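You operate a simulated robot arm through the tools that you are given. There is no shell and no other tool. Be economical: measure what you need, move in short steps, check, and stop when the job is done.

You are at the controls of a simulated two-armed robot. One attempt, no reset.

Task
Hold the large jug on the island bench top steady with one hand and put the tube labelled "T2" from the white rack in it with the other.

It is judged by the outcome, as a careful person would: the job done as asked, and still so three seconds after it is handed in. It fails if anything else is knocked over, pushed out of place, dropped, spilled or broken.

Robot
Two 6-joint arms with two-finger parallel grippers on one trunk, on a base that drives. Base frame: it is fixed to the floor where the robot stands at the start and does not move with it; the origin is under the middle of the robot, x ahead of it, y to its left, z up; the surface under the hand at the start is at about z = 850. Lengths are in mm, angles in rad, forces in N, time in s.
The left shoulder is at the start at [-89, 177, 806], the right one opposite. With the tool pointing down near the work surface each hand reaches from about 100 to 700 mm from the robot's upright axis, wherever it stands, measured 20 degrees to its own side. Places, roughly: large jug [-1750, -1250, 1000]. Payload 1.57 kg a hand.
Tool frame (each hand has its own): the origin (TCP) lies between the finger pads and is the grasp point; the fingertips stand 30 mm ahead of it; z points along the fingers, y is the line along which they close. Largest opening 80 mm; finger width 17, thickness 12; the body of the gripper, 40 by 82 mm, starts 80 mm behind the TCP.
Orientation is that of the tool frame in the base frame, as [roll, pitch, yaw] about the fixed x, y, z axes, in that order (R = Rz(yaw) Ry(pitch) Rx(roll)). With the fingers straight down and closing along the base's y, the tool's x points along the base's -x, its y along +y and its z along -z.

Tools
- The arms move only by the tool drive_tool. It takes "left_series", "right_series" or both (then of equal length, played together; a hand with none holds still); each is one flat list of numbers, 7 for each row, row after row: the shift along the tool's x, y, z in mm, then the turn, a rotation vector about the tool's x, y, z in rad, then the finger opening in mm, from 0 to 80. In form: [dx, dy, dz, wx, wy, wz, fingers, dx, dy, dz, wx, wy, wz, fingers, ...]. A call has 1 to 8 rows; each row shifts and turns the commanded pose from where the row before left it, along the tool's axes as they then stand. Rows are played at 5 a second. More than 50 mm and 0.15 rad between two rows, or a gripper value outside its range, and nothing of the call is played. A pose out of reach is approached as far as the arm can. The call stops where the force on the tool passes 40 N (or 10 N more than at its start, if that is more) or the arm is blocked; 0.2 s more then pass. The fingers move at their own pace (about 72 mm/s each) and stop on an object; they squeeze with about 38 N. The grip force told is the motor's: it shows also when the fingers shut on nothing. Time passes only in rows, and 0.2 s behind the last, so rows that do not move let the fingers close. It gives the time, the measured TCP pose, the force on the tool (base axes), the opening and the grip force at its end, in the units of the frame above (readings bear some noise), with the torque about the TCP (base axes, N m) and any sound that the robot's microphone picked up.
- Cameras (640 x 400 px; columns grow to the right, rows downward): "scene" is now at [37.4, 13.1, 1530.9]; the picture's right is [0.17, -0.98, 0.00], its down [-0.71, -0.13, -0.70] and it looks along [0.69, 0.12, -0.72] (base axes); focal length 254 px, centre (320, 200). "left" rides on the left gripper at [72, 7, -122] in its tool frame; the picture's right is [-0.09, 1.00, 0.00], its down [-0.84, -0.08, -0.54] and it looks along [-0.54, -0.05, 0.84] (tool axes); focal length 238 px, centre (320, 200). "right" rides on the right gripper at [72, -7, -122] in its tool frame; the picture's right is [0.09, 1.00, 0.00], its down [-0.84, 0.08, -0.54] and it looks along [-0.54, 0.05, 0.84] (tool axes); focal length 238 px, centre (320, 200).
- grab_frame(camera): a new picture of that camera. The clock stands still meanwhile.
- move_column(by): slides the trunk up (or, below 0, down) by that many mm; the arms and the scene camera ride with it, the base frame stays. It gives what a move gives, with no picture.
- roll_base(legs): drives the robot by 1 to 6 legs, each [ahead, left, turn to the left] in mm, mm and rad, along the robot's own axes; the way and the turn of a leg run together, so that a leg with both is an arc; at most 1500 mm and 3.142 rad a leg. The arms and the cameras ride along, it lands a little off, and it stops where it bumps. It gives what a move gives.
- aim_head(pan, tilt): turns the head with the scene camera to pan (to the left, within 2.496 rad either way) and tilt (down, from -0.506 to 1.204), counted from straight ahead of the robot. It gives what a move gives.
- locate(camera, pixels): for up to 12 pixels [column, row] of the newest picture of that camera ("zoom" is the newest enlarged one), the place [x, y, z] in the base frame of the surface seen there, good to about 3 mm. The clock stands still meanwhile.
- close_up(camera, box): a new picture of the part [left, top, right, bottom] of that camera's present view, enlarged. The clock stands still meanwhile.
- job_done(): hands the job in; it is judged then, once.

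Work in short steps. Measure before you move; look again where a grasp or a placing could have gone wrong, and mend it. You have 80 turns and 58 pictures in all, those below and enlarged ones among them. Open the grippers and draw the arms clear of the work before you hand the job in, unless the task says otherwise; then end with one line.

The tools are called after "Emit:" by a JSON object that holds its "fn" and its "kwargs". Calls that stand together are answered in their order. drive_tool: Moves the arms, as the interface text tells. Its arguments: {"type":"object","properties":{"left_series":{"type":"array"},"right_series":{"type":"array"}},"required":[]} The other tools are called the same way: move_column (by) slides the trunk up or down; roll_base (legs) drives the base; aim_head (pan, tilt) turns the head that bears the scene camera; grab_frame (camera) takes a picture; locate (camera, pixels) gives the place of the surface under pixels of a picture; close_up (camera, box) takes an enlarged picture of a part of a camera's view; job_done () hands the job in.

At the start:

```text
clock: 0.0
left_position: [505.6, 278.0, 1089.7]
left_tool_rot: [-3.141, 0.0, -3.141]
left_wrist_force: [-0.8, -0.4, 0.4]
left_ft_torque: [-0.01, 0.0, 0.01]
left_opening: 79.9
left_finger_force: 0.0
right_position: [407.5, -73.7, 1123.0]
right_tool_rot: [3.141, 0.0, -3.14]
right_wrist_force: [-0.3, -0.3, 0.2]
right_ft_torque: [-0.06, 0.0, 0.0]
right_opening: 80.1
right_finger_force: 0.1
trunk travel left (down, up): [-250.0, 78.0]
robot x, y, heading: [2.7, -0.8, -0.001]
head pan, tilt: [0.176, 0.799]
```

scene: 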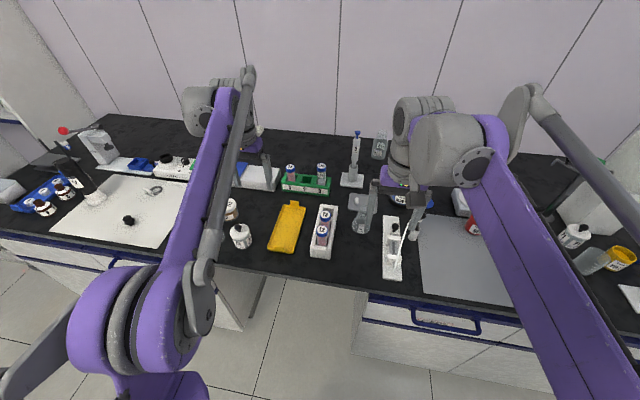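
right: 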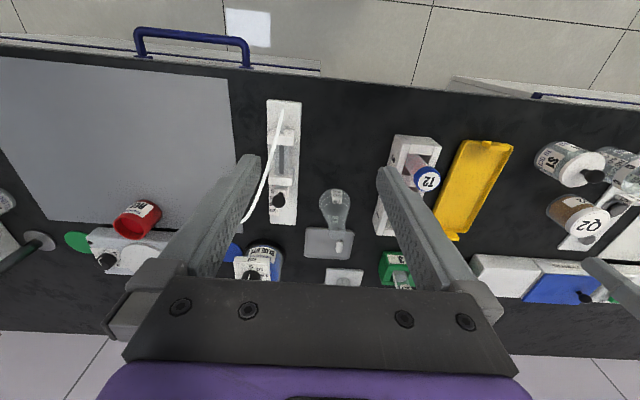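
left: 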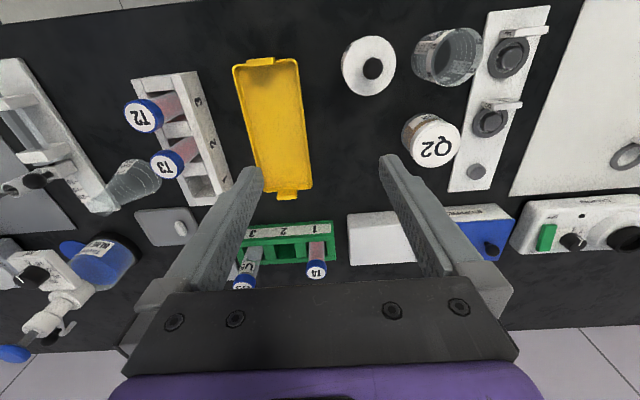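

The white rack with T2 and T3 is at about (322,235) in the scene view. I enlarge it and the left view to measure.

Emit:
{"fn": "close_up", "kwargs": {"camera": "scene", "box": [260, 180, 380, 270]}}

Emit:
{"fn": "locate", "kwargs": {"camera": "left", "pixels": [[140, 116], [165, 164], [145, 84], [190, 76], [225, 190], [200, 190], [182, 130], [190, 160]]}}

Emit:
{"fn": "close_up", "kwargs": {"camera": "left", "box": [100, 60, 260, 220]}}

```text
4.44 times, centred on (320, 225) of scene
```

zoom: 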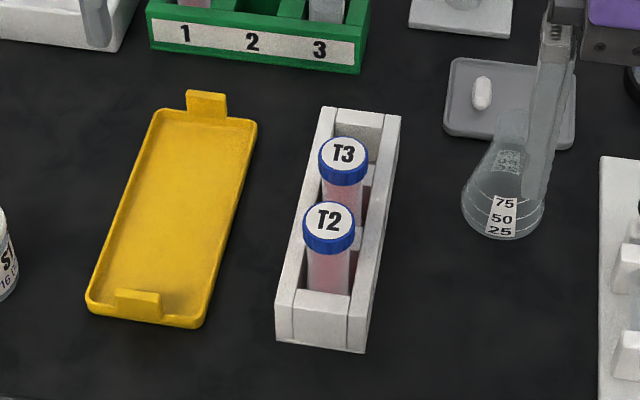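

```text
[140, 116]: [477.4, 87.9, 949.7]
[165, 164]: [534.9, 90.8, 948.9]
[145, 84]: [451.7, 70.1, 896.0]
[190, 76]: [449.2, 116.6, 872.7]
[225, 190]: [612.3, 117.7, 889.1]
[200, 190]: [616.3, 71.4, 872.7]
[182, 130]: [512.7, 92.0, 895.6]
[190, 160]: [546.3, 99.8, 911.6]
```

```text
2.50 times, centred on (180, 140) of left
```

zoom: 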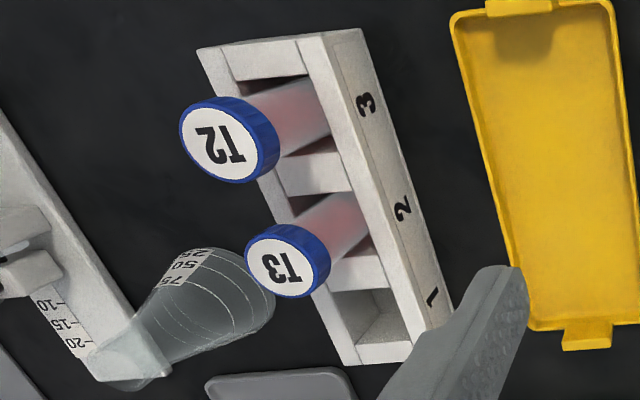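

T2's cap is at about [477, 88, 950], well clear of T3. Now I look toward the jug behind the robot before choosing hands.

Emit:
{"fn": "aim_head", "kwargs": {"pan": -2.45, "tilt": 0.3}}

Emit:
{"fn": "grab_frame", "kwargs": {"camera": "scene"}}

Emit:
{"fn": "close_up", "kwargs": {"camera": "scene", "box": [240, 130, 400, 230]}}

```text
clock: 2.4
left_position: [506.3, 277.2, 1089.6]
left_tool_rot: [-3.141, -0.001, -3.14]
left_wrist_force: [-0.6, -0.4, 0.2]
left_ft_torque: [-0.01, -0.06, 0.0]
left_opening: 80.0
left_finger_force: 0.0
right_position: [407.4, -74.4, 1123.2]
right_tool_rot: [3.141, 0.0, 3.14]
right_wrist_force: [0.2, -0.4, -0.6]
right_ft_torque: [-0.02, -0.04, -0.02]
right_opening: 80.2
right_finger_force: 0.1
trunk travel left (down, up): [-250.0, 78.0]
robot x, y, heading: [0.4, -0.0, -0.006]
head pan, tilt: [-2.45, 0.3]
```

```text
52 pictures are left
```

scene: 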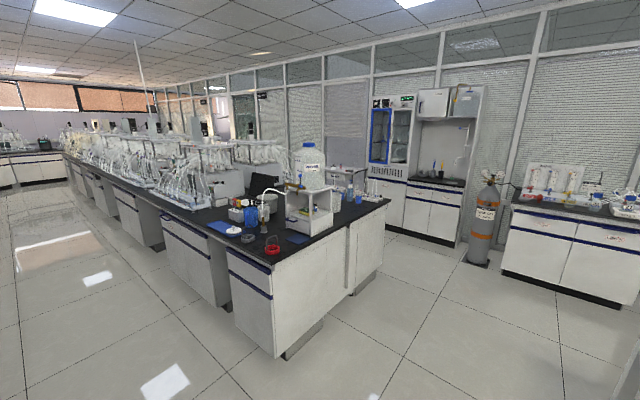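

```text
4.00 times, centred on (320, 180) of scene
```

zoom: 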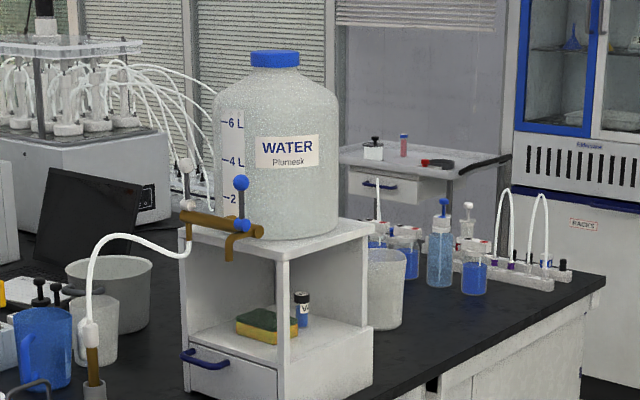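

I see several jug-like vessels; I measure where each is to match the given place.

Emit:
{"fn": "locate", "kwargs": {"camera": "zoom", "pixels": [[275, 180], [275, 60], [385, 290], [110, 290], [90, 320], [45, 350], [200, 345], [440, 260], [475, 275], [440, 360], [95, 390], [30, 300]]}}

Emit:
{"fn": "close_up", "kwargs": {"camera": "scene", "box": [200, 180, 300, 260]}}

```text
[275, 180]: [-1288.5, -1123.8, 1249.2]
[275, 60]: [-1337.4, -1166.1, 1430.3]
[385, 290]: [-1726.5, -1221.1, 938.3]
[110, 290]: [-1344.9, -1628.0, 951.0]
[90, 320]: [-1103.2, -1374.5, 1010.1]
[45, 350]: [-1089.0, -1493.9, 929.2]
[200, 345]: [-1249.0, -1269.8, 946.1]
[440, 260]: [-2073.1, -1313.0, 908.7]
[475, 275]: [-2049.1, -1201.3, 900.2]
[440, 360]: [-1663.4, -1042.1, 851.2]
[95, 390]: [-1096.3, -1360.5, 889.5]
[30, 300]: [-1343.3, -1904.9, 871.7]
```

```text
5.00 times, centred on (250, 220) of scene
```

zoom: 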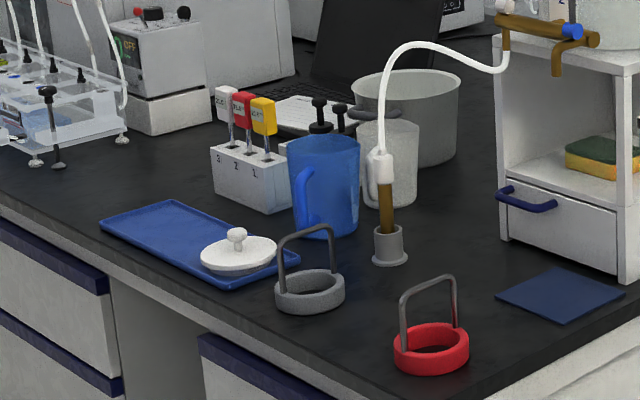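

The white vessel near [-1726, -1221] behind the carboy stand is the large jug. I first pick T2: left hand moves above its cap while the right hand moves aside.

Emit:
{"fn": "drive_tool", "kwargs": {"left_series": [5, -32, 13, 0, 0, 0, 80, 5, -32, 13, 0, 0, 0, 80, 5, -32, 13, 0, 0, 0, 80, 5, -32, 13, 0, 0, 0, 80, 5, -32, 13, 0, 0, 0, 80, 4, -29, 13, 0, 0, 0, 80], "right_series": [0, -25, -5, 0, 0, 0, 80, 0, -25, -5, 0, 0, 0, 80, 0, -25, -5, 0, 0, 0, 80, 0, -25, -5, 0, 0, 0, 80, 0, -25, -5, 0, 0, 0, 80, 0, -25, 0, 0, 0, 0, 80]}}

Emit:
{"fn": "grab_frame", "kwargs": {"camera": "left"}}

```text
clock: 3.8
left_position: [475.4, 88.5, 1011.6]
left_tool_rot: [3.14, 0.0, 3.141]
left_wrist_force: [-0.9, -0.3, -0.4]
left_ft_torque: [0.01, 0.01, 0.0]
left_opening: 80.0
left_finger_force: 0.0
right_position: [406.9, -224.4, 1149.3]
right_tool_rot: [3.141, 0.0, -3.141]
right_wrist_force: [0.6, -0.2, 0.2]
right_ft_torque: [0.01, -0.01, -0.03]
right_opening: 79.8
right_finger_force: 0.1
trunk travel left (down, up): [-250.0, 78.0]
robot x, y, heading: [0.4, -5.0, 0.007]
head pan, tilt: [-2.45, 0.3]
```

```text
49 pictures are left
```

left: 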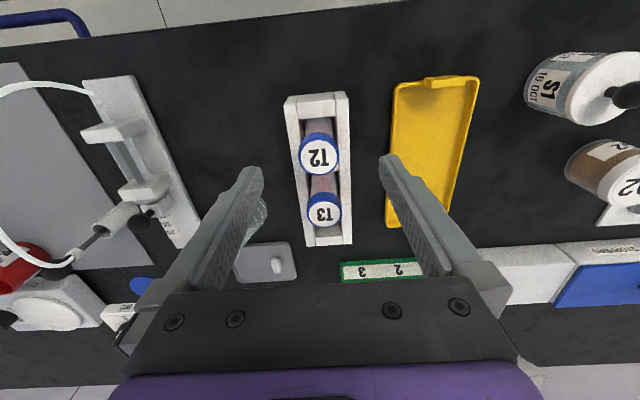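

Emit:
{"fn": "locate", "kwargs": {"camera": "left", "pixels": [[300, 156], [319, 156], [337, 156], [319, 140], [319, 174], [325, 212], [290, 130], [344, 130]]}}

```text
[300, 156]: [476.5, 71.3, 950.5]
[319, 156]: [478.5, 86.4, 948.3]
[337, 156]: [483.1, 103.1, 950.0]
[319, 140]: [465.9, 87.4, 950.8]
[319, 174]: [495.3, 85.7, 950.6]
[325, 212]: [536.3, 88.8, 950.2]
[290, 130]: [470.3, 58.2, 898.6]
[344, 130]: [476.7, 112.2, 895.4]
```

The cap centre is about [480, 87, 950] and the rack top is 897. I descend to z≈936 (tips above the rack) and close.

Emit:
{"fn": "drive_tool", "kwargs": {"left_series": [-4, -1.5, 30, 0, 0, 0, 80, 0, 0, 30, 0, 0, 0, 80, 0, 0, 15, 0, 0, 0, 80, 0, 0, 0, 0, 0, 0, 80, 0, 0, 0, 0, 0, 0, 25, 0, 0, 0, 0, 0, 0, 15, 0, 0, 0, 0, 0, 0, 15]}}

Emit:
{"fn": "grab_frame", "kwargs": {"camera": "left"}}

```text
clock: 5.3
left_position: [480.5, 87.6, 935.6]
left_tool_rot: [3.141, 0.0, -3.141]
left_wrist_force: [-0.2, -0.7, -0.9]
left_ft_torque: [0.0, 0.01, -0.01]
left_opening: 32.8
left_finger_force: 36.7
right_position: [406.7, -223.8, 1148.1]
right_tool_rot: [-3.142, 0.002, 3.141]
right_wrist_force: [-1.2, -0.1, 0.9]
right_ft_torque: [0.02, 0.01, 0.0]
right_opening: 79.9
right_finger_force: 0.0
trunk travel left (down, up): [-250.0, 78.0]
robot x, y, heading: [2.8, -3.2, 0.001]
head pan, tilt: [-2.45, 0.3]
```

```text
48 pictures are left
```

left: 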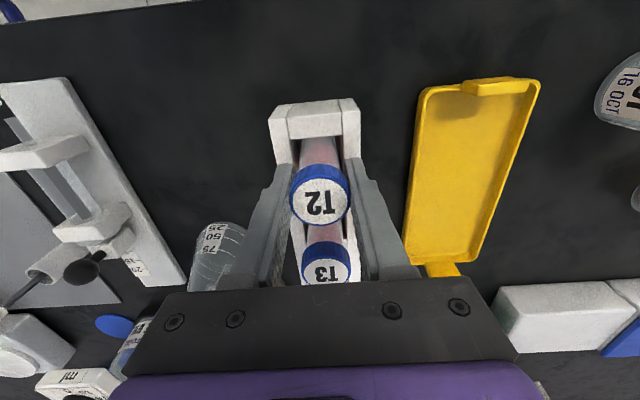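

The fingers hold the cap (opening 32.8, 36.7 N). I lift straight up 150 mm.

Emit:
{"fn": "drive_tool", "kwargs": {"left_series": [0, 0, -20, 0, 0, 0, 15, 0, 0, -25, 0, 0, 0, 15, 0, 0, -30, 0, 0, 0, 15, 0, 0, -35, 0, 0, 0, 15, 0, 0, -40, 0, 0, 0, 15, 0, 0, -40, 0, 0, 0, 15]}}

Emit:
{"fn": "grab_frame", "kwargs": {"camera": "left"}}

```text
clock: 6.8
left_position: [482.9, 88.6, 1126.6]
left_tool_rot: [-3.141, 0.001, 3.141]
left_wrist_force: [0.8, -0.2, -0.5]
left_ft_torque: [0.01, 0.0, -0.03]
left_opening: 32.6
left_finger_force: 37.7
right_position: [406.3, -223.8, 1148.7]
right_tool_rot: [3.141, -0.001, -3.141]
right_wrist_force: [0.0, -0.2, -0.1]
right_ft_torque: [0.03, 0.01, 0.01]
right_opening: 80.0
right_finger_force: 0.1
trunk travel left (down, up): [-250.0, 78.0]
robot x, y, heading: [3.5, 1.4, 0.002]
head pan, tilt: [-2.45, 0.3]
```

```text
47 pictures are left
```

left: 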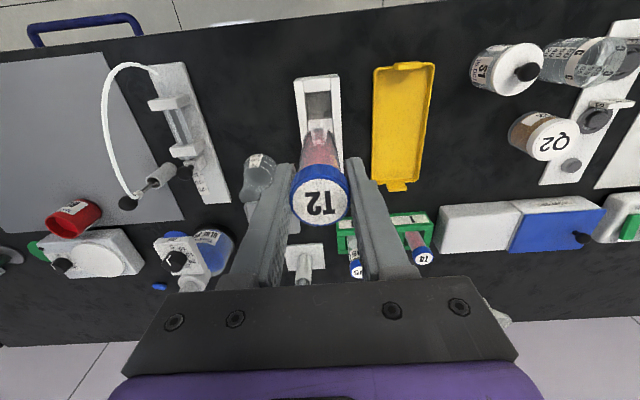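

T2 is out of the rack. Next I back away and view the island from there with the scene camera; first the island's edges from the current scene picture.

Emit:
{"fn": "locate", "kwargs": {"camera": "scene", "pixels": [[273, 264], [228, 246], [160, 208], [310, 246], [350, 221], [386, 201], [340, 200], [300, 355], [370, 290], [470, 265], [400, 228]]}}

Emit:
{"fn": "roll_base", "kwargs": {"legs": [[-400, 0, 0]]}}

```text
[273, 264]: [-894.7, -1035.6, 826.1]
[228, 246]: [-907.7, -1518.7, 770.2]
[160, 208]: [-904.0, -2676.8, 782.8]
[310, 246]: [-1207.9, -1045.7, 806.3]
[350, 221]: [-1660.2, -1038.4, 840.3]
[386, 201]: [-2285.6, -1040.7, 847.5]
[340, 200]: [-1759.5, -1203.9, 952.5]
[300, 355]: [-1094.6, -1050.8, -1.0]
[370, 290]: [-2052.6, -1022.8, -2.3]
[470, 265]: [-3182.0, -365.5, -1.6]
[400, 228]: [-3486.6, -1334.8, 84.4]
```

```text
clock: 9.3
left_position: [76.0, 87.6, 1125.9]
left_tool_rot: [-3.141, 0.001, -3.14]
left_wrist_force: [-0.1, -0.1, -1.1]
left_ft_torque: [-0.02, -0.02, 0.01]
left_opening: 32.9
left_finger_force: 37.6
right_position: [1.8, -224.2, 1148.9]
right_tool_rot: [3.141, 0.0, -3.139]
right_wrist_force: [-0.6, 0.5, 0.6]
right_ft_torque: [-0.01, 0.0, -0.01]
right_opening: 79.9
right_finger_force: 0.2
trunk travel left (down, up): [-250.0, 78.0]
robot x, y, heading: [-407.4, 2.6, -0.001]
head pan, tilt: [-2.45, 0.3]
```

The island's near end is the edge y≈-1040 and the jug stands about 180 mm inside it, so I approach facing -y. I turn right 90° and strafe to about x=-1800.

Emit:
{"fn": "roll_base", "kwargs": {"legs": [[0, 0, -1.571], [0, -1400, 0]]}}

Emit:
{"fn": "aim_head", "kwargs": {"pan": 0.0, "tilt": 0.5}}

Emit:
{"fn": "grab_frame", "kwargs": {"camera": "scene"}}

```text
clock: 25.4
left_position: [-1686.9, -523.4, 1125.8]
left_tool_rot: [3.141, 0.0, 1.608]
left_wrist_force: [0.4, -0.4, -1.1]
left_ft_torque: [0.03, 0.02, -0.03]
left_opening: 33.1
left_finger_force: 38.1
right_position: [-2000.5, -458.1, 1148.7]
right_tool_rot: [3.141, 0.002, 1.608]
right_wrist_force: [0.4, 0.2, 0.7]
right_ft_torque: [0.0, 0.01, 0.01]
right_opening: 80.0
right_finger_force: 0.0
trunk travel left (down, up): [-250.0, 78.0]
robot x, y, heading: [-1791.8, -41.9, -1.533]
head pan, tilt: [-2.45, 0.3]
```

```text
clock: 27.6
left_position: [-1686.4, -522.3, 1125.6]
left_tool_rot: [-3.141, 0.0, 1.608]
left_wrist_force: [-0.3, -0.4, -0.3]
left_ft_torque: [0.03, -0.01, 0.04]
left_opening: 32.8
left_finger_force: 37.9
right_position: [-2000.8, -459.1, 1148.4]
right_tool_rot: [-3.14, 0.0, 1.608]
right_wrist_force: [0.8, -0.1, 0.0]
right_ft_torque: [-0.01, -0.06, -0.03]
right_opening: 79.9
right_finger_force: 0.1
trunk travel left (down, up): [-250.0, 78.0]
robot x, y, heading: [-1794.7, -47.3, -1.538]
head pan, tilt: [0.0, 0.499]
```

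```text
46 pictures are left
```

scene: 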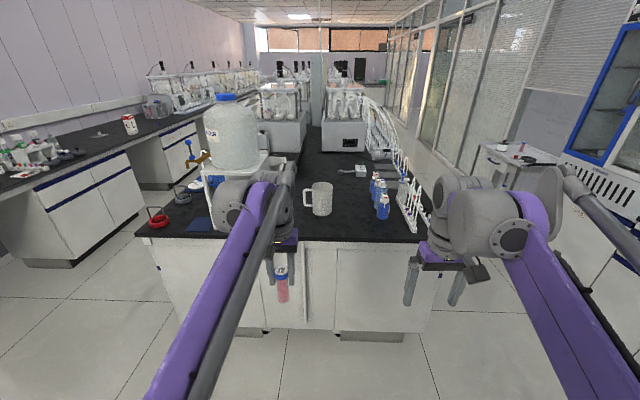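

The jug is at (320,198) with its handle on its left (+x side). I enlarge and measure.

Emit:
{"fn": "close_up", "kwargs": {"camera": "scene", "box": [270, 150, 430, 250]}}

Emit:
{"fn": "locate", "kwargs": {"camera": "zoom", "pixels": [[210, 135], [210, 150], [210, 250], [168, 170], [248, 165], [210, 205], [142, 190], [100, 200], [442, 200], [455, 270], [540, 240], [360, 90]]}}

Emit:
{"fn": "close_up", "kwargs": {"camera": "scene", "box": [180, 90, 340, 250]}}

```text
4.00 times, centred on (350, 200) of scene
```

zoom: 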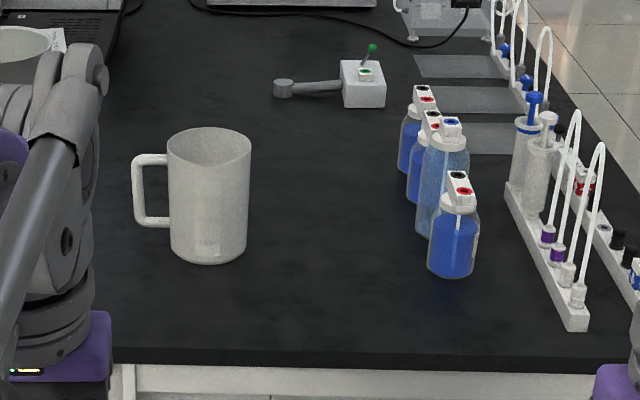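

```text
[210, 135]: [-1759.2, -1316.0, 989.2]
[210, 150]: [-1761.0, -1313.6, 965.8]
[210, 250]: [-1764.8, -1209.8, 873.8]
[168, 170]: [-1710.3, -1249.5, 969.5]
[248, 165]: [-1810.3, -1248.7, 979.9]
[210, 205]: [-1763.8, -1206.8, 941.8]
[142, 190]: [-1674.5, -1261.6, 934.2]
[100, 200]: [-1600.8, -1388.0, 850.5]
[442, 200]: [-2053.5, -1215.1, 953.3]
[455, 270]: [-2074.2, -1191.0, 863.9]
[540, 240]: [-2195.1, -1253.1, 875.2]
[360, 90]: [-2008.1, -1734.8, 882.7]
```

```text
2.50 times, centred on (260, 170) of scene
```

zoom: 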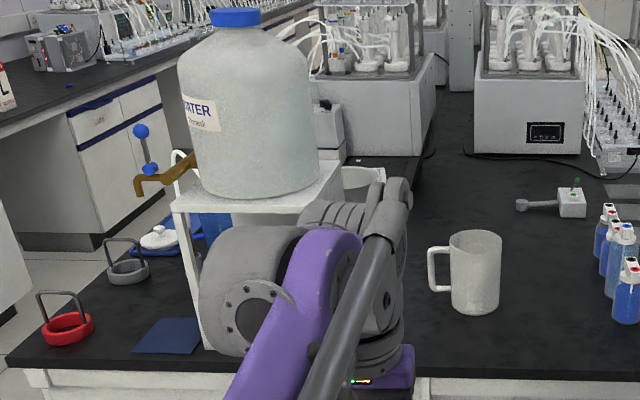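

Jug: centre about (-1760,-1260), rim radius ~53, rim z≈990, handle toward +x. I check the carboy stand's right side for left-arm clearance before driving in.

Emit:
{"fn": "locate", "kwargs": {"camera": "zoom", "pixels": [[312, 140], [325, 175], [338, 163], [210, 348], [250, 150], [430, 260], [455, 238], [495, 240], [475, 233], [475, 312], [345, 300], [300, 195]]}}

```text
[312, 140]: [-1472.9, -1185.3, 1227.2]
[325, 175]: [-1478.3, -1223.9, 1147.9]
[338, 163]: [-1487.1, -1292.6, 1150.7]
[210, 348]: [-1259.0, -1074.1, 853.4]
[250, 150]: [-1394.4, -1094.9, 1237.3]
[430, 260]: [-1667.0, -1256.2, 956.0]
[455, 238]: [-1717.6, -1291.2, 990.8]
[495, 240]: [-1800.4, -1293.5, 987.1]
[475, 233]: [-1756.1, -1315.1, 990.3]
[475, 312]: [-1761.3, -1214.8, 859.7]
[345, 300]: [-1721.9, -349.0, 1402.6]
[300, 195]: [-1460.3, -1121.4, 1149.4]
```

The stand ends at x≈-1487, leaving clearance. I straighten the heading and drive forward in part.

Emit:
{"fn": "roll_base", "kwargs": {"legs": [[0, 0, -0.033], [420, 0, 0]]}}

Emit:
{"fn": "aim_head", "kwargs": {"pan": 0.0, "tilt": 0.75}}

Emit:
{"fn": "grab_frame", "kwargs": {"camera": "scene"}}

```text
clock: 30.5
left_position: [-1697.9, -932.1, 1125.6]
left_tool_rot: [3.142, 0.002, 1.577]
left_wrist_force: [0.7, 0.0, 0.5]
left_ft_torque: [0.01, 0.0, 0.0]
left_opening: 32.9
left_finger_force: 38.4
right_position: [-2010.4, -859.3, 1147.7]
right_tool_rot: [3.141, 0.0, 1.577]
right_wrist_force: [0.8, 0.4, -0.1]
right_ft_torque: [0.03, -0.01, -0.02]
right_opening: 79.8
right_finger_force: 0.0
trunk travel left (down, up): [-250.0, 78.0]
robot x, y, heading: [-1791.2, -449.2, -1.564]
head pan, tilt: [0.0, 0.499]
```

```text
clock: 31.3
left_position: [-1699.4, -931.4, 1126.5]
left_tool_rot: [3.141, -0.001, 1.577]
left_wrist_force: [-1.3, -0.1, -0.6]
left_ft_torque: [0.03, -0.01, -0.02]
left_opening: 32.8
left_finger_force: 38.7
right_position: [-2010.7, -857.9, 1148.5]
right_tool_rot: [-3.14, -0.001, 1.578]
right_wrist_force: [0.2, 0.3, -1.3]
right_ft_torque: [0.0, -0.01, 0.0]
right_opening: 80.1
right_finger_force: 0.1
trunk travel left (down, up): [-250.0, 78.0]
robot x, y, heading: [-1790.1, -450.5, -1.57]
head pan, tilt: [0.0, 0.75]
```

```text
43 pictures are left
```

scene: 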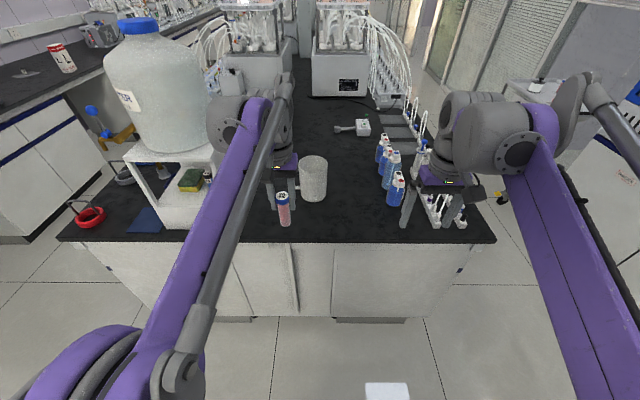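

Before moving in I reorient the right hand in free air: yaw so the fingers close along base y, then tilt the body out toward -x.

Emit:
{"fn": "drive_tool", "kwargs": {"right_series": [0, 0, 0, 0, 0, -0.14, 80, 0, 0, 0, 0, 0, -0.14, 80, 0, 0, 0, 0, 0, -0.14, 80, 0, 0, 0, 0, 0, -0.14, 80, 0, 0, 0, 0, 0, -0.14, 80, 0, 0, 0, 0, 0, -0.14, 80, 0, 0, 0, 0, 0, -0.14, 80, 0, 0, 0, 0, 0, -0.14, 80]}}

Emit:
{"fn": "drive_tool", "kwargs": {"right_series": [0, 0, 0, 0, 0, -0.14, 80, 0, 0, 0, 0, 0, -0.14, 80, 0, 0, 0, 0, 0, -0.14, 80, 0, 0, 0, 0, -0.14, 0, 80, 0, 0, 0, 0, -0.14, 0, 80, 0, 0, 0, 0, -0.14, 0, 80, 0, 0, 0, 0, -0.14, 0, 80, 0, 0, 0, 0, -0.14, 0, 80]}}

Emit:
{"fn": "grab_frame", "kwargs": {"camera": "scene"}}

```text
clock: 33.1
left_position: [-1697.4, -931.1, 1125.3]
left_tool_rot: [3.141, -0.001, 1.578]
left_wrist_force: [-0.1, -0.5, -1.1]
left_ft_torque: [0.0, -0.01, -0.01]
left_opening: 32.9
left_finger_force: 38.3
right_position: [-2010.6, -859.5, 1148.6]
right_tool_rot: [-3.141, 0.0, 2.7]
right_wrist_force: [-0.6, 0.0, -0.5]
right_ft_torque: [-0.03, 0.01, 0.01]
right_opening: 80.1
right_finger_force: 0.0
trunk travel left (down, up): [-250.0, 78.0]
robot x, y, heading: [-1787.1, -451.9, -1.567]
head pan, tilt: [0.0, 0.75]
```

```text
clock: 34.9
left_position: [-1699.1, -932.8, 1127.1]
left_tool_rot: [-3.141, 0.0, 1.578]
left_wrist_force: [0.3, 0.2, -0.9]
left_ft_torque: [-0.01, 0.02, 0.01]
left_opening: 33.0
left_finger_force: 38.0
right_position: [-2011.1, -861.1, 1148.8]
right_tool_rot: [-3.14, 0.703, 3.119]
right_wrist_force: [0.2, 0.8, 0.6]
right_ft_torque: [-0.01, 0.02, -0.03]
right_opening: 80.2
right_finger_force: 0.1
trunk travel left (down, up): [-250.0, 78.0]
robot x, y, heading: [-1791.9, -451.5, -1.563]
head pan, tilt: [0.0, 0.75]
```

```text
42 pictures are left
```

scene: 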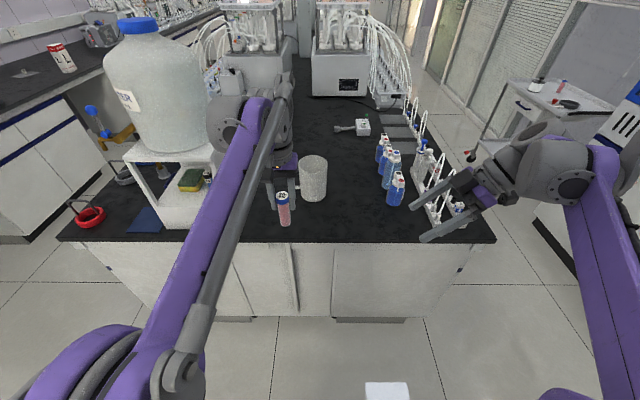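

The right hand is tilted as intended. I drive the remaining 220 mm to bring the jug in reach.

Emit:
{"fn": "roll_base", "kwargs": {"legs": [[220, 0, 0]]}}

Emit:
{"fn": "grab_frame", "kwargs": {"camera": "scene"}}

Emit:
{"fn": "grab_frame", "kwargs": {"camera": "left"}}

```text
clock: 36.6
left_position: [-1699.9, -1149.7, 1125.3]
left_tool_rot: [3.14, -0.001, 1.57]
left_wrist_force: [-0.1, 1.0, -1.3]
left_ft_torque: [0.02, -0.01, -0.03]
left_opening: 32.6
left_finger_force: 37.7
right_position: [-2010.9, -1076.9, 1148.1]
right_tool_rot: [3.141, 0.702, 3.114]
right_wrist_force: [-0.4, -0.2, 0.2]
right_ft_torque: [0.02, -0.01, -0.01]
right_opening: 80.0
right_finger_force: 0.1
trunk travel left (down, up): [-250.0, 78.0]
robot x, y, heading: [-1789.2, -668.8, -1.563]
head pan, tilt: [0.0, 0.75]
```

```text
41 pictures are left
```

scene: 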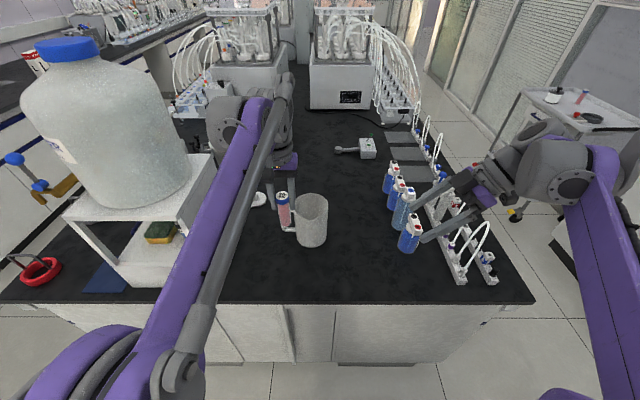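

```text
40 pictures are left
```

left: 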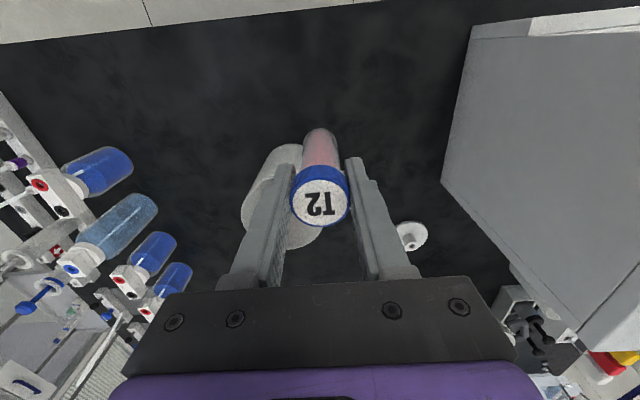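

I measure the jug rim precisely from this pose.

Emit:
{"fn": "close_up", "kwargs": {"camera": "scene", "box": [265, 180, 345, 260]}}

```text
5.00 times, centred on (305, 220) of scene
```

zoom: 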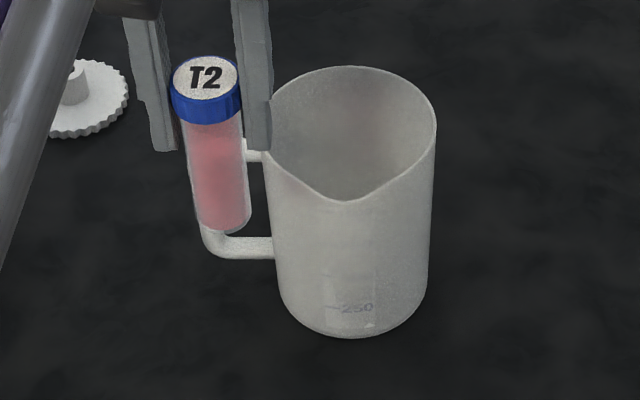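

Emit:
{"fn": "locate", "kwargs": {"camera": "zoom", "pixels": [[350, 68], [345, 198], [345, 204], [272, 160], [434, 130], [400, 172], [300, 187], [350, 330], [350, 150], [430, 200], [350, 85], [345, 120]]}}

Emit:
{"fn": "locate", "kwargs": {"camera": "scene", "pixels": [[408, 234], [405, 217], [399, 188], [288, 212]]}}

```text
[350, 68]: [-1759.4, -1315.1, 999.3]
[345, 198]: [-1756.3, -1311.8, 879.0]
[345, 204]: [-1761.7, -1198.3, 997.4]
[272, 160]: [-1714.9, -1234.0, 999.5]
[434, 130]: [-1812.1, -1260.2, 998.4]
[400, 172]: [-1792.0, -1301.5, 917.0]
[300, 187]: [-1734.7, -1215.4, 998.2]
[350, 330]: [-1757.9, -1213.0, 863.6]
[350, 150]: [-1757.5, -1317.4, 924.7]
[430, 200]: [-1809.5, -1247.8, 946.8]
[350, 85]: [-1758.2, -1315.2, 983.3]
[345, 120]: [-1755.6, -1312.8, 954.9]
```

```text
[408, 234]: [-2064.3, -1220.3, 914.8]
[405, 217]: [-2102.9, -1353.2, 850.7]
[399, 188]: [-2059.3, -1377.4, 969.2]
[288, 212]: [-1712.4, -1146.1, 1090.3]
```

The rim is at z≈999, centre (-1760,-1263), but its spout faces the robot, so a front pinch would be poor. I'll pinch the -x side wall instead with the right hand leaning back toward me. I re-orient both hands; the left turns so its camera faces away.

Emit:
{"fn": "drive_tool", "kwargs": {"right_series": [0, 0, 0, 0, 0.14, 0, 80, 0, 0, 0, 0, 0.14, 0, 80, 0, 0, 0, 0, 0.14, 0, 80, 0, 0, 0, 0, 0.14, 0, 80, 0, 0, 0, 0, 0.14, 0, 80, 0, 0, 0, 0, 0, 0.14, 80, 0, 0, 0, 0, 0, 0.14, 80, 0, 0, 0, 0, 0, 0.14, 80], "left_series": [0, 0, 0, 0, 0, 0.14, 15, 0, 0, 0, 0, 0, 0.14, 15, 0, 0, 0, 0, 0, 0.14, 15, 0, 0, 0, 0, 0, 0.14, 15, 0, 0, 0, 0, 0, 0.14, 15, 0, 0, 0, 0, 0, 0.14, 15, 0, 0, 0, 0, 0, 0.14, 15, 0, 0, 0, 0, 0, 0.14, 15]}}

Emit:
{"fn": "drive_tool", "kwargs": {"right_series": [0, 0, 0, 0, 0, 0.14, 80, 0, 0, 0, 0, 0, 0.14, 80, 0, 0, 0, 0, 0, 0.14, 80, 0, 0, 0, 0, 0, 0.14, 80, 0, 0, 0, 0, 0, 0.14, 80, 0, 0, 0, 0, 0, 0.14, 80, 0, 0, 0, 0, 0, 0.14, 80, 0, 0, 0, 0, 0, 0.14, 80], "left_series": [0, 0, 0, 0, 0, 0.14, 15, 0, 0, 0, 0, 0, 0.14, 15, 0, 0, 0, 0, 0, 0.14, 15, 0, 0, 0, 0, 0, 0, 15, 0, 0, 0, 0, 0, 0, 15, 0, 0, 0, 0, 0, 0, 15, 0, 0, 0, 0, 0, 0, 15, 0, 0, 0, 0, 0, 0, 15]}}

Emit:
{"fn": "drive_tool", "kwargs": {"right_series": [0, 0, 0, 0, -0.14, 0, 80, 0, 0, 0, 0, -0.14, 0, 80, 0, 0, 0, 0, -0.14, 0, 80, 0, 0, 0, 0, -0.14, 0, 80, 0, 0, 0, 0, -0.14, 0, 80, 0, 0, 0, 0, -0.14, 0, 80]}}

Emit:
{"fn": "grab_frame", "kwargs": {"camera": "scene"}}

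```text
clock: 38.4
left_position: [-1700.2, -1149.9, 1126.7]
left_tool_rot: [3.142, 0.0, 0.45]
left_wrist_force: [0.0, 1.0, -0.2]
left_ft_torque: [-0.03, 0.0, 0.0]
left_opening: 32.8
left_finger_force: 38.1
right_position: [-2012.4, -1075.8, 1148.7]
right_tool_rot: [-3.141, 0.0, 2.692]
right_wrist_force: [0.5, 0.1, 0.3]
right_ft_torque: [0.01, 0.04, 0.03]
right_opening: 80.0
right_finger_force: 0.1
trunk travel left (down, up): [-250.0, 78.0]
robot x, y, heading: [-1791.1, -668.4, -1.569]
head pan, tilt: [0.0, 0.75]
```

```text
clock: 40.2
left_position: [-1698.5, -1148.0, 1126.5]
left_tool_rot: [-3.141, -0.001, 0.034]
left_wrist_force: [0.0, 0.0, -0.3]
left_ft_torque: [0.0, 0.03, -0.01]
left_opening: 32.7
left_finger_force: 38.6
right_position: [-2012.1, -1076.2, 1149.3]
right_tool_rot: [3.141, 0.0, 1.571]
right_wrist_force: [-0.5, 0.0, 0.5]
right_ft_torque: [-0.03, -0.03, -0.01]
right_opening: 79.9
right_finger_force: 0.1
trunk travel left (down, up): [-250.0, 78.0]
robot x, y, heading: [-1786.5, -668.9, -1.566]
head pan, tilt: [0.0, 0.75]
```

```text
clock: 41.6
left_position: [-1698.7, -1148.0, 1126.9]
left_tool_rot: [-3.141, 0.0, 0.035]
left_wrist_force: [-0.5, -0.4, -0.7]
left_ft_torque: [-0.01, -0.01, 0.03]
left_opening: 32.8
left_finger_force: 38.3
right_position: [-2012.6, -1075.0, 1149.3]
right_tool_rot: [-3.139, 0.842, 1.572]
right_wrist_force: [0.3, -0.3, 0.0]
right_ft_torque: [0.0, -0.03, 0.02]
right_opening: 80.0
right_finger_force: 0.3
trunk travel left (down, up): [-250.0, 78.0]
robot x, y, heading: [-1788.7, -666.0, -1.569]
head pan, tilt: [0.0, 0.75]
```

```text
38 pictures are left
```

scene: 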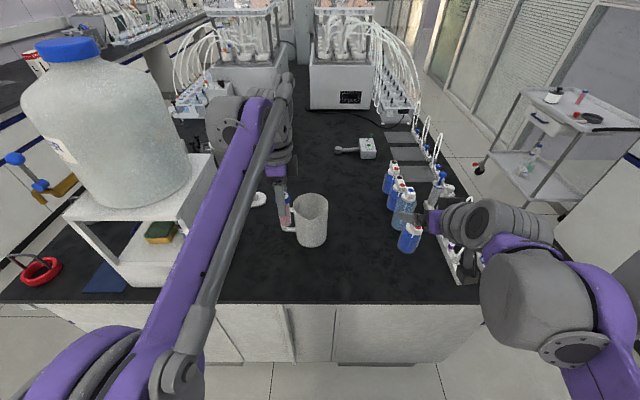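

Orientation reached. I bring the right hand to a point above and short of the jug's -x wall.

Emit:
{"fn": "drive_tool", "kwargs": {"right_series": [-6.6, 33.7, 22.1, 0, 0, 0, 80, -6.6, 33.7, 22.1, 0, 0, 0, 80, -6.6, 33.7, 22.1, 0, 0, 0, 80, -6.6, 33.7, 22.1, 0, 0, 0, 80, -6.6, 33.7, 22.1, 0, 0, 0, 80, -6.6, 33.7, 22.1, 0, 0, 0, 80]}}

Emit:
{"fn": "grab_frame", "kwargs": {"camera": "right"}}

Emit:
{"fn": "grab_frame", "kwargs": {"camera": "scene"}}

```text
clock: 43.0
left_position: [-1699.0, -1149.9, 1125.4]
left_tool_rot: [3.14, 0.0, 0.033]
left_wrist_force: [0.0, -0.4, -1.4]
left_ft_torque: [0.01, 0.0, 0.01]
left_opening: 32.6
left_finger_force: 38.0
right_position: [-1810.2, -1200.0, 1088.6]
right_tool_rot: [-3.141, 0.84, 1.575]
right_wrist_force: [0.3, -0.2, 0.6]
right_ft_torque: [-0.01, -0.02, -0.03]
right_opening: 80.1
right_finger_force: 0.0
trunk travel left (down, up): [-250.0, 78.0]
robot x, y, heading: [-1791.6, -668.4, -1.566]
head pan, tilt: [0.0, 0.75]
```

```text
37 pictures are left
```

right: 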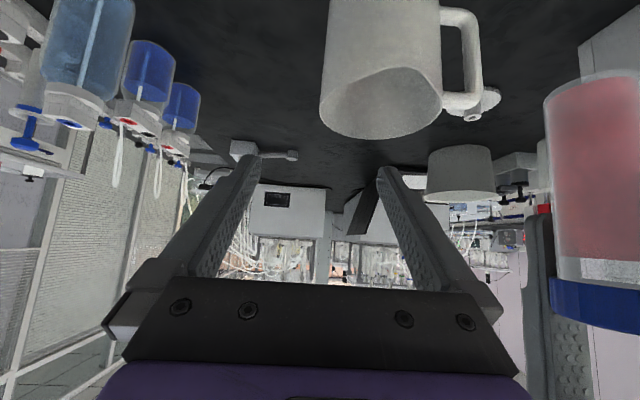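

```text
36 pictures are left
```

scene: 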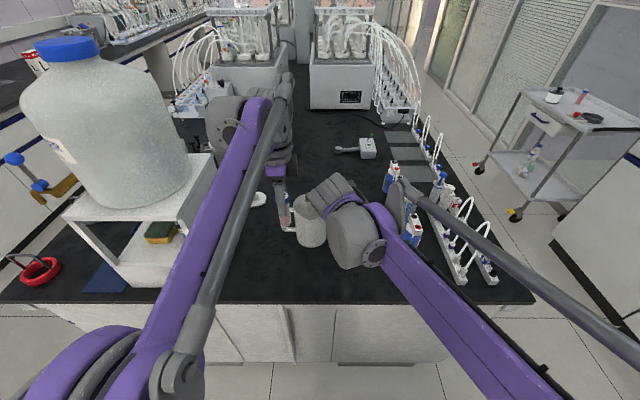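

The right hand straddles where I want it. I descend so one finger goes inside and one outside the -x wall.

Emit:
{"fn": "drive_tool", "kwargs": {"right_series": [8.2, 0, 26.8, 0, 0, 0, 80, 8.2, 0, 26.8, 0, 0, 0, 80, 8.2, 0, 26.8, 0, 0, 0, 80, 8.2, 0, 26.8, 0, 0, 0, 80, 0, 0, 0, 0, 0, 0, 80]}}

Emit:
{"fn": "grab_frame", "kwargs": {"camera": "right"}}

Emit:
{"fn": "close_up", "kwargs": {"camera": "scene", "box": [240, 160, 400, 260]}}

```text
clock: 44.2
left_position: [-1698.0, -1147.7, 1127.0]
left_tool_rot: [-3.14, 0.002, 0.035]
left_wrist_force: [-0.2, 0.5, -1.0]
left_ft_torque: [0.01, 0.0, 0.03]
left_opening: 32.7
left_finger_force: 37.6
right_position: [-1807.6, -1258.7, 992.4]
right_tool_rot: [3.141, 0.84, 1.574]
right_wrist_force: [-0.2, 0.2, 0.0]
right_ft_torque: [-0.03, 0.01, -0.04]
right_opening: 80.1
right_finger_force: 0.0
trunk travel left (down, up): [-250.0, 78.0]
robot x, y, heading: [-1787.8, -666.1, -1.566]
head pan, tilt: [0.0, 0.75]
```

```text
35 pictures are left
```

right: 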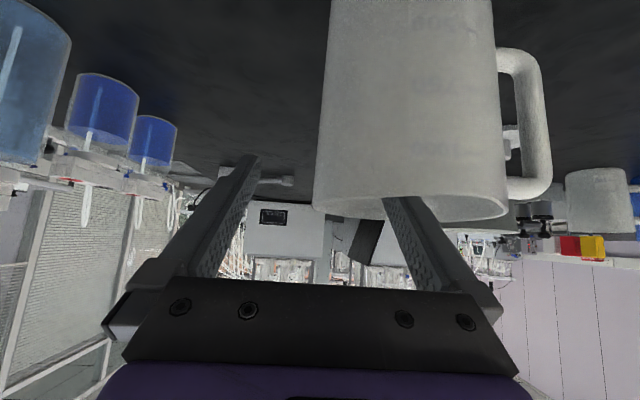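

```text
4.00 times, centred on (320, 210) of scene
```

zoom: 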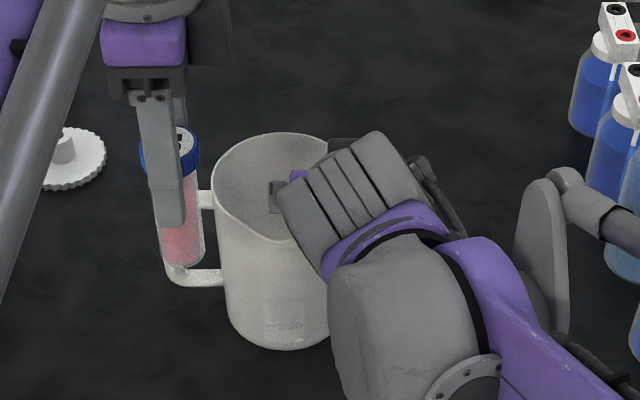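

One finger is inside and one outside the wall, roughly centred. I close the right hand on the wall.

Emit:
{"fn": "drive_tool", "kwargs": {"right_series": [0, 0, 0, 0, 0, 0, 40, 0, 0, 0, 0, 0, 0, 20, 0, 0, 0, 0, 0, 0, 10, 0, 0, 0, 0, 0, 0, 0, 0, 0, 0, 0, 0, 0, 0, 0, 0, 0, 0, 0, 0, 0]}}

Emit:
{"fn": "grab_frame", "kwargs": {"camera": "right"}}

Emit:
{"fn": "close_up", "kwargs": {"camera": "scene", "box": [265, 180, 345, 260]}}

```text
clock: 45.6
left_position: [-1698.3, -1149.9, 1124.7]
left_tool_rot: [3.141, 0.0, 0.032]
left_wrist_force: [-0.3, -0.1, -0.1]
left_ft_torque: [-0.01, 0.0, 0.0]
left_opening: 32.6
left_finger_force: 38.1
right_position: [-1808.6, -1258.4, 991.5]
right_tool_rot: [-3.141, 0.839, 1.573]
right_wrist_force: [0.7, -0.2, 2.4]
right_ft_torque: [0.05, -0.34, -0.02]
right_opening: 10.0
right_finger_force: 28.5
trunk travel left (down, up): [-250.0, 78.0]
robot x, y, heading: [-1791.9, -666.6, -1.569]
head pan, tilt: [0.0, 0.75]
```

```text
33 pictures are left
```

right: 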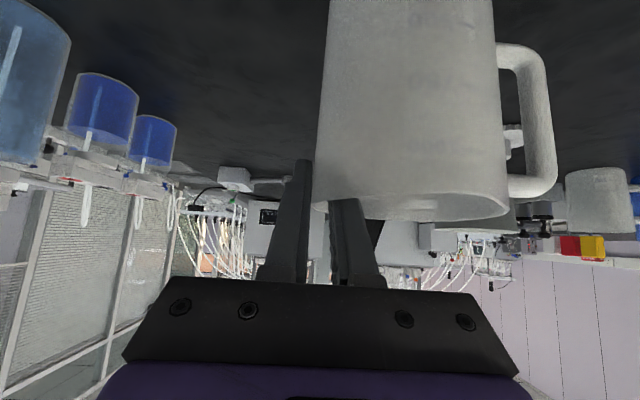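

```text
5.00 times, centred on (305, 220) of scene
```

zoom: 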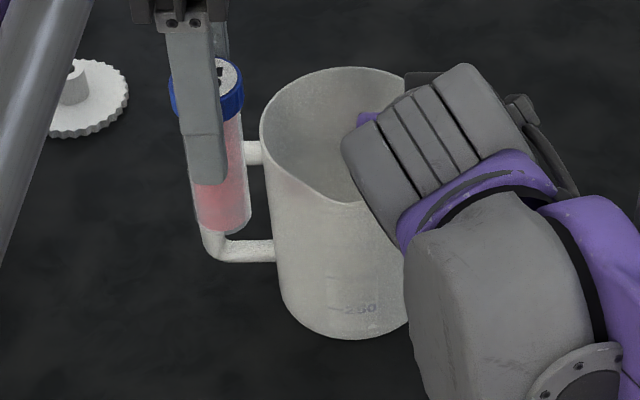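

The right hand holds the wall (opening 10, gripping). I re-measure the rim for the tube placing.

Emit:
{"fn": "locate", "kwargs": {"camera": "zoom", "pixels": [[345, 68], [262, 135], [270, 165], [330, 203], [300, 90], [310, 130], [240, 85], [215, 228], [390, 76]]}}

Emit:
{"fn": "drive_tool", "kwargs": {"right_series": [0, 0, 0, 0, 0, 0, 0, 0, 0, 0, 0, 0, 0, 0]}}

```text
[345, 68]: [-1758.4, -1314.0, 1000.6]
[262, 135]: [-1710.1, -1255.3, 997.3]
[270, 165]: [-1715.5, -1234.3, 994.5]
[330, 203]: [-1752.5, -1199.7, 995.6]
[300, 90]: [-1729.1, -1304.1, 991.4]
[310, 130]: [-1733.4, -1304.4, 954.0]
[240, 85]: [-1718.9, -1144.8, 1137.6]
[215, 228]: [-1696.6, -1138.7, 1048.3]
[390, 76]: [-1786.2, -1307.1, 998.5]
```

```text
clock: 46.2
left_position: [-1698.5, -1148.7, 1126.3]
left_tool_rot: [3.141, -0.001, 0.033]
left_wrist_force: [-0.1, 0.0, -0.4]
left_ft_torque: [0.0, 0.0, -0.03]
left_opening: 33.1
left_finger_force: 37.9
right_position: [-1808.5, -1258.4, 993.1]
right_tool_rot: [-3.141, 0.839, 1.571]
right_wrist_force: [-0.6, -0.3, 2.6]
right_ft_torque: [0.14, -0.32, -0.01]
right_opening: 10.2
right_finger_force: 28.2
trunk travel left (down, up): [-250.0, 78.0]
robot x, y, heading: [-1788.7, -663.4, -1.569]
head pan, tilt: [0.0, 0.75]
```

The jug did not move. Left hand goes with T2 first along -y, then over the jug opening, aiming for (-1750,-1263).

Emit:
{"fn": "drive_tool", "kwargs": {"left_series": [0, 38, 0, 0, 0, 0, 15, 0, 38, 0, 0, 0, 0, 15, 0, 38, 0, 0, 0, 0, 15, -27, 0, 0, 0, 0, 0, 15, -28, 0, 0, 0, 0, 0, 15, 0, 0, 0, 0, 0, 0, 15]}}

Emit:
{"fn": "close_up", "kwargs": {"camera": "scene", "box": [240, 140, 400, 240]}}

Emit:
{"fn": "grab_frame", "kwargs": {"camera": "left"}}

```text
clock: 47.6
left_position: [-1737.1, -1231.1, 1108.6]
left_tool_rot: [3.141, 0.001, 0.034]
left_wrist_force: [-0.5, 0.2, -0.1]
left_ft_torque: [0.02, 0.03, 0.01]
left_opening: 32.5
left_finger_force: 38.2
left hand out of reach, approached as far as the arm can: row 3, 4, 5
right_position: [-1808.1, -1257.6, 991.6]
right_tool_rot: [-3.141, 0.841, 1.573]
right_wrist_force: [-0.6, 1.3, 5.0]
right_ft_torque: [0.21, -0.39, 0.11]
right_opening: 10.2
right_finger_force: 28.6
trunk travel left (down, up): [-250.0, 78.0]
robot x, y, heading: [-1791.1, -667.8, -1.569]
head pan, tilt: [0.0, 0.75]
```

```text
4.00 times, centred on (320, 190) of scene
```

zoom: 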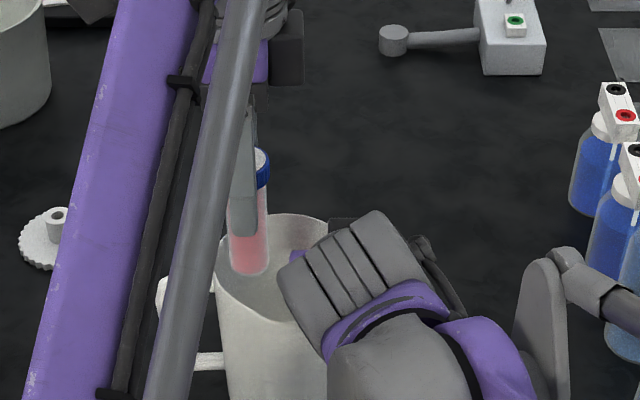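

```text
30 pictures are left
```

left: 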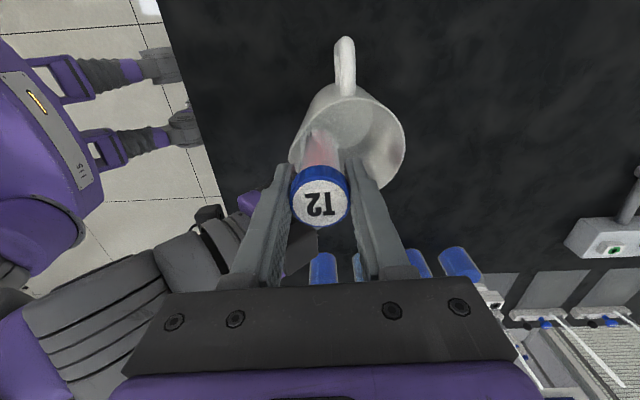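

The arm is short of reach at this height, at (-1737,-1231). I tilt the left hand slightly so the wrist comes back toward the robot and the tube points into the opening.

Emit:
{"fn": "drive_tool", "kwargs": {"left_series": [0, 0, 0, -0.08, 0, 0, 15, 0, 0, 0, -0.08, 0, 0, 15, 0, 0, 0, 0, 0, 0, 15]}}

```text
clock: 48.4
left_position: [-1737.5, -1229.4, 1108.5]
left_tool_rot: [2.981, 0.001, 0.033]
left_wrist_force: [0.2, 0.0, 0.0]
left_ft_torque: [0.03, -0.01, -0.03]
left_opening: 33.2
left_finger_force: 38.2
right_position: [-1808.4, -1258.6, 992.6]
right_tool_rot: [3.141, 0.839, 1.572]
right_wrist_force: [-0.2, 0.8, 3.6]
right_ft_torque: [0.21, -0.33, 0.08]
right_opening: 10.0
right_finger_force: 28.3
trunk travel left (down, up): [-250.0, 78.0]
robot x, y, heading: [-1788.7, -669.6, -1.572]
head pan, tilt: [0.0, 0.75]
```

The commanded pose follows the measured one. Now I move the TCP to about (-1750,-1255) at the same height.

Emit:
{"fn": "drive_tool", "kwargs": {"left_series": [-6.5, 13, 2, 0, 0, 0, 15, -6.5, 13, 2, 0, 0, 0, 15, 0, 0, 0, 0, 0, 0, 15]}}

Emit:
{"fn": "grab_frame", "kwargs": {"camera": "left"}}

Emit:
{"fn": "close_up", "kwargs": {"camera": "scene", "box": [265, 180, 345, 260]}}

```text
clock: 49.2
left_position: [-1749.3, -1256.4, 1110.6]
left_tool_rot: [2.981, 0.001, 0.032]
left_wrist_force: [0.0, -0.6, -0.7]
left_ft_torque: [0.01, -0.03, 0.01]
left_opening: 32.8
left_finger_force: 37.6
right_position: [-1809.0, -1258.5, 991.3]
right_tool_rot: [3.141, 0.842, 1.573]
right_wrist_force: [-0.7, 1.0, 3.6]
right_ft_torque: [0.2, -0.32, 0.08]
right_opening: 10.1
right_finger_force: 28.2
trunk travel left (down, up): [-250.0, 78.0]
robot x, y, heading: [-1789.9, -669.6, -1.571]
head pan, tilt: [0.0, 0.75]
```

```text
29 pictures are left
```

left: 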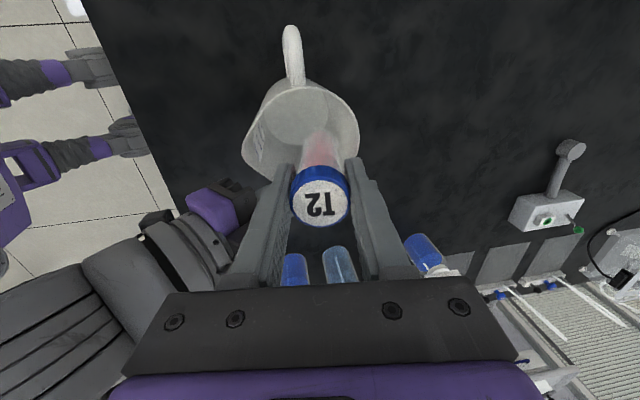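

```text
5.00 times, centred on (305, 220) of scene
```

zoom: 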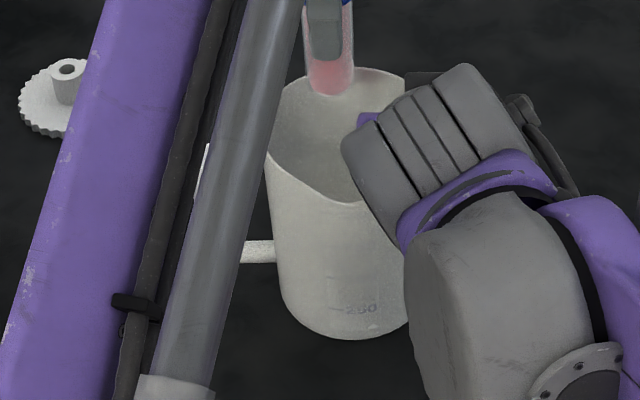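

The tube end is over the opening. I lower straight down ~70 mm, straightening the tilt as reach improves and keeping the body away from the right gripper.

Emit:
{"fn": "drive_tool", "kwargs": {"left_series": [0, -4, 25, 0, 0, 0, 15, 0, -4, 25, 0, 0, 0, 15, 0, 0, 12, 0.05, 0, 0, 15, 2, 6, 0, 0.06, 0, 0, 15, 2, 5, 0, 0.05, 0, 0, 15, 0, 0, 0, 0, 0, 0, 15]}}

Emit:
{"fn": "grab_frame", "kwargs": {"camera": "left"}}

Emit:
{"fn": "close_up", "kwargs": {"camera": "scene", "box": [265, 180, 345, 260]}}

```text
clock: 50.6
left_position: [-1745.3, -1269.4, 1046.8]
left_tool_rot: [-3.14, 0.0, 0.034]
left_wrist_force: [0.5, 0.2, -0.1]
left_ft_torque: [0.02, -0.03, 0.02]
left_opening: 32.6
left_finger_force: 38.1
right_position: [-1809.8, -1257.7, 991.9]
right_tool_rot: [-3.14, 0.841, 1.573]
right_wrist_force: [-0.4, 0.1, 3.0]
right_ft_torque: [0.12, -0.35, 0.05]
right_opening: 10.2
right_finger_force: 28.3
trunk travel left (down, up): [-250.0, 78.0]
robot x, y, heading: [-1789.1, -666.0, -1.562]
head pan, tilt: [0.0, 0.75]
```

```text
27 pictures are left
```

left: 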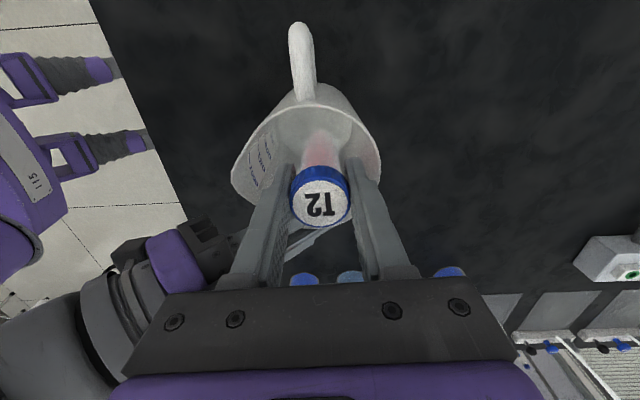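

```text
5.00 times, centred on (305, 220) of scene
```

zoom: 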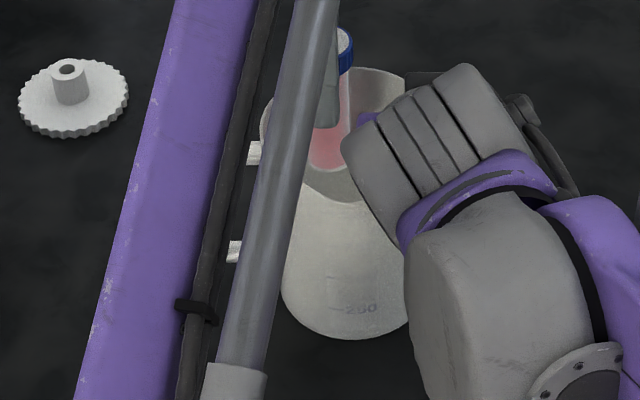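

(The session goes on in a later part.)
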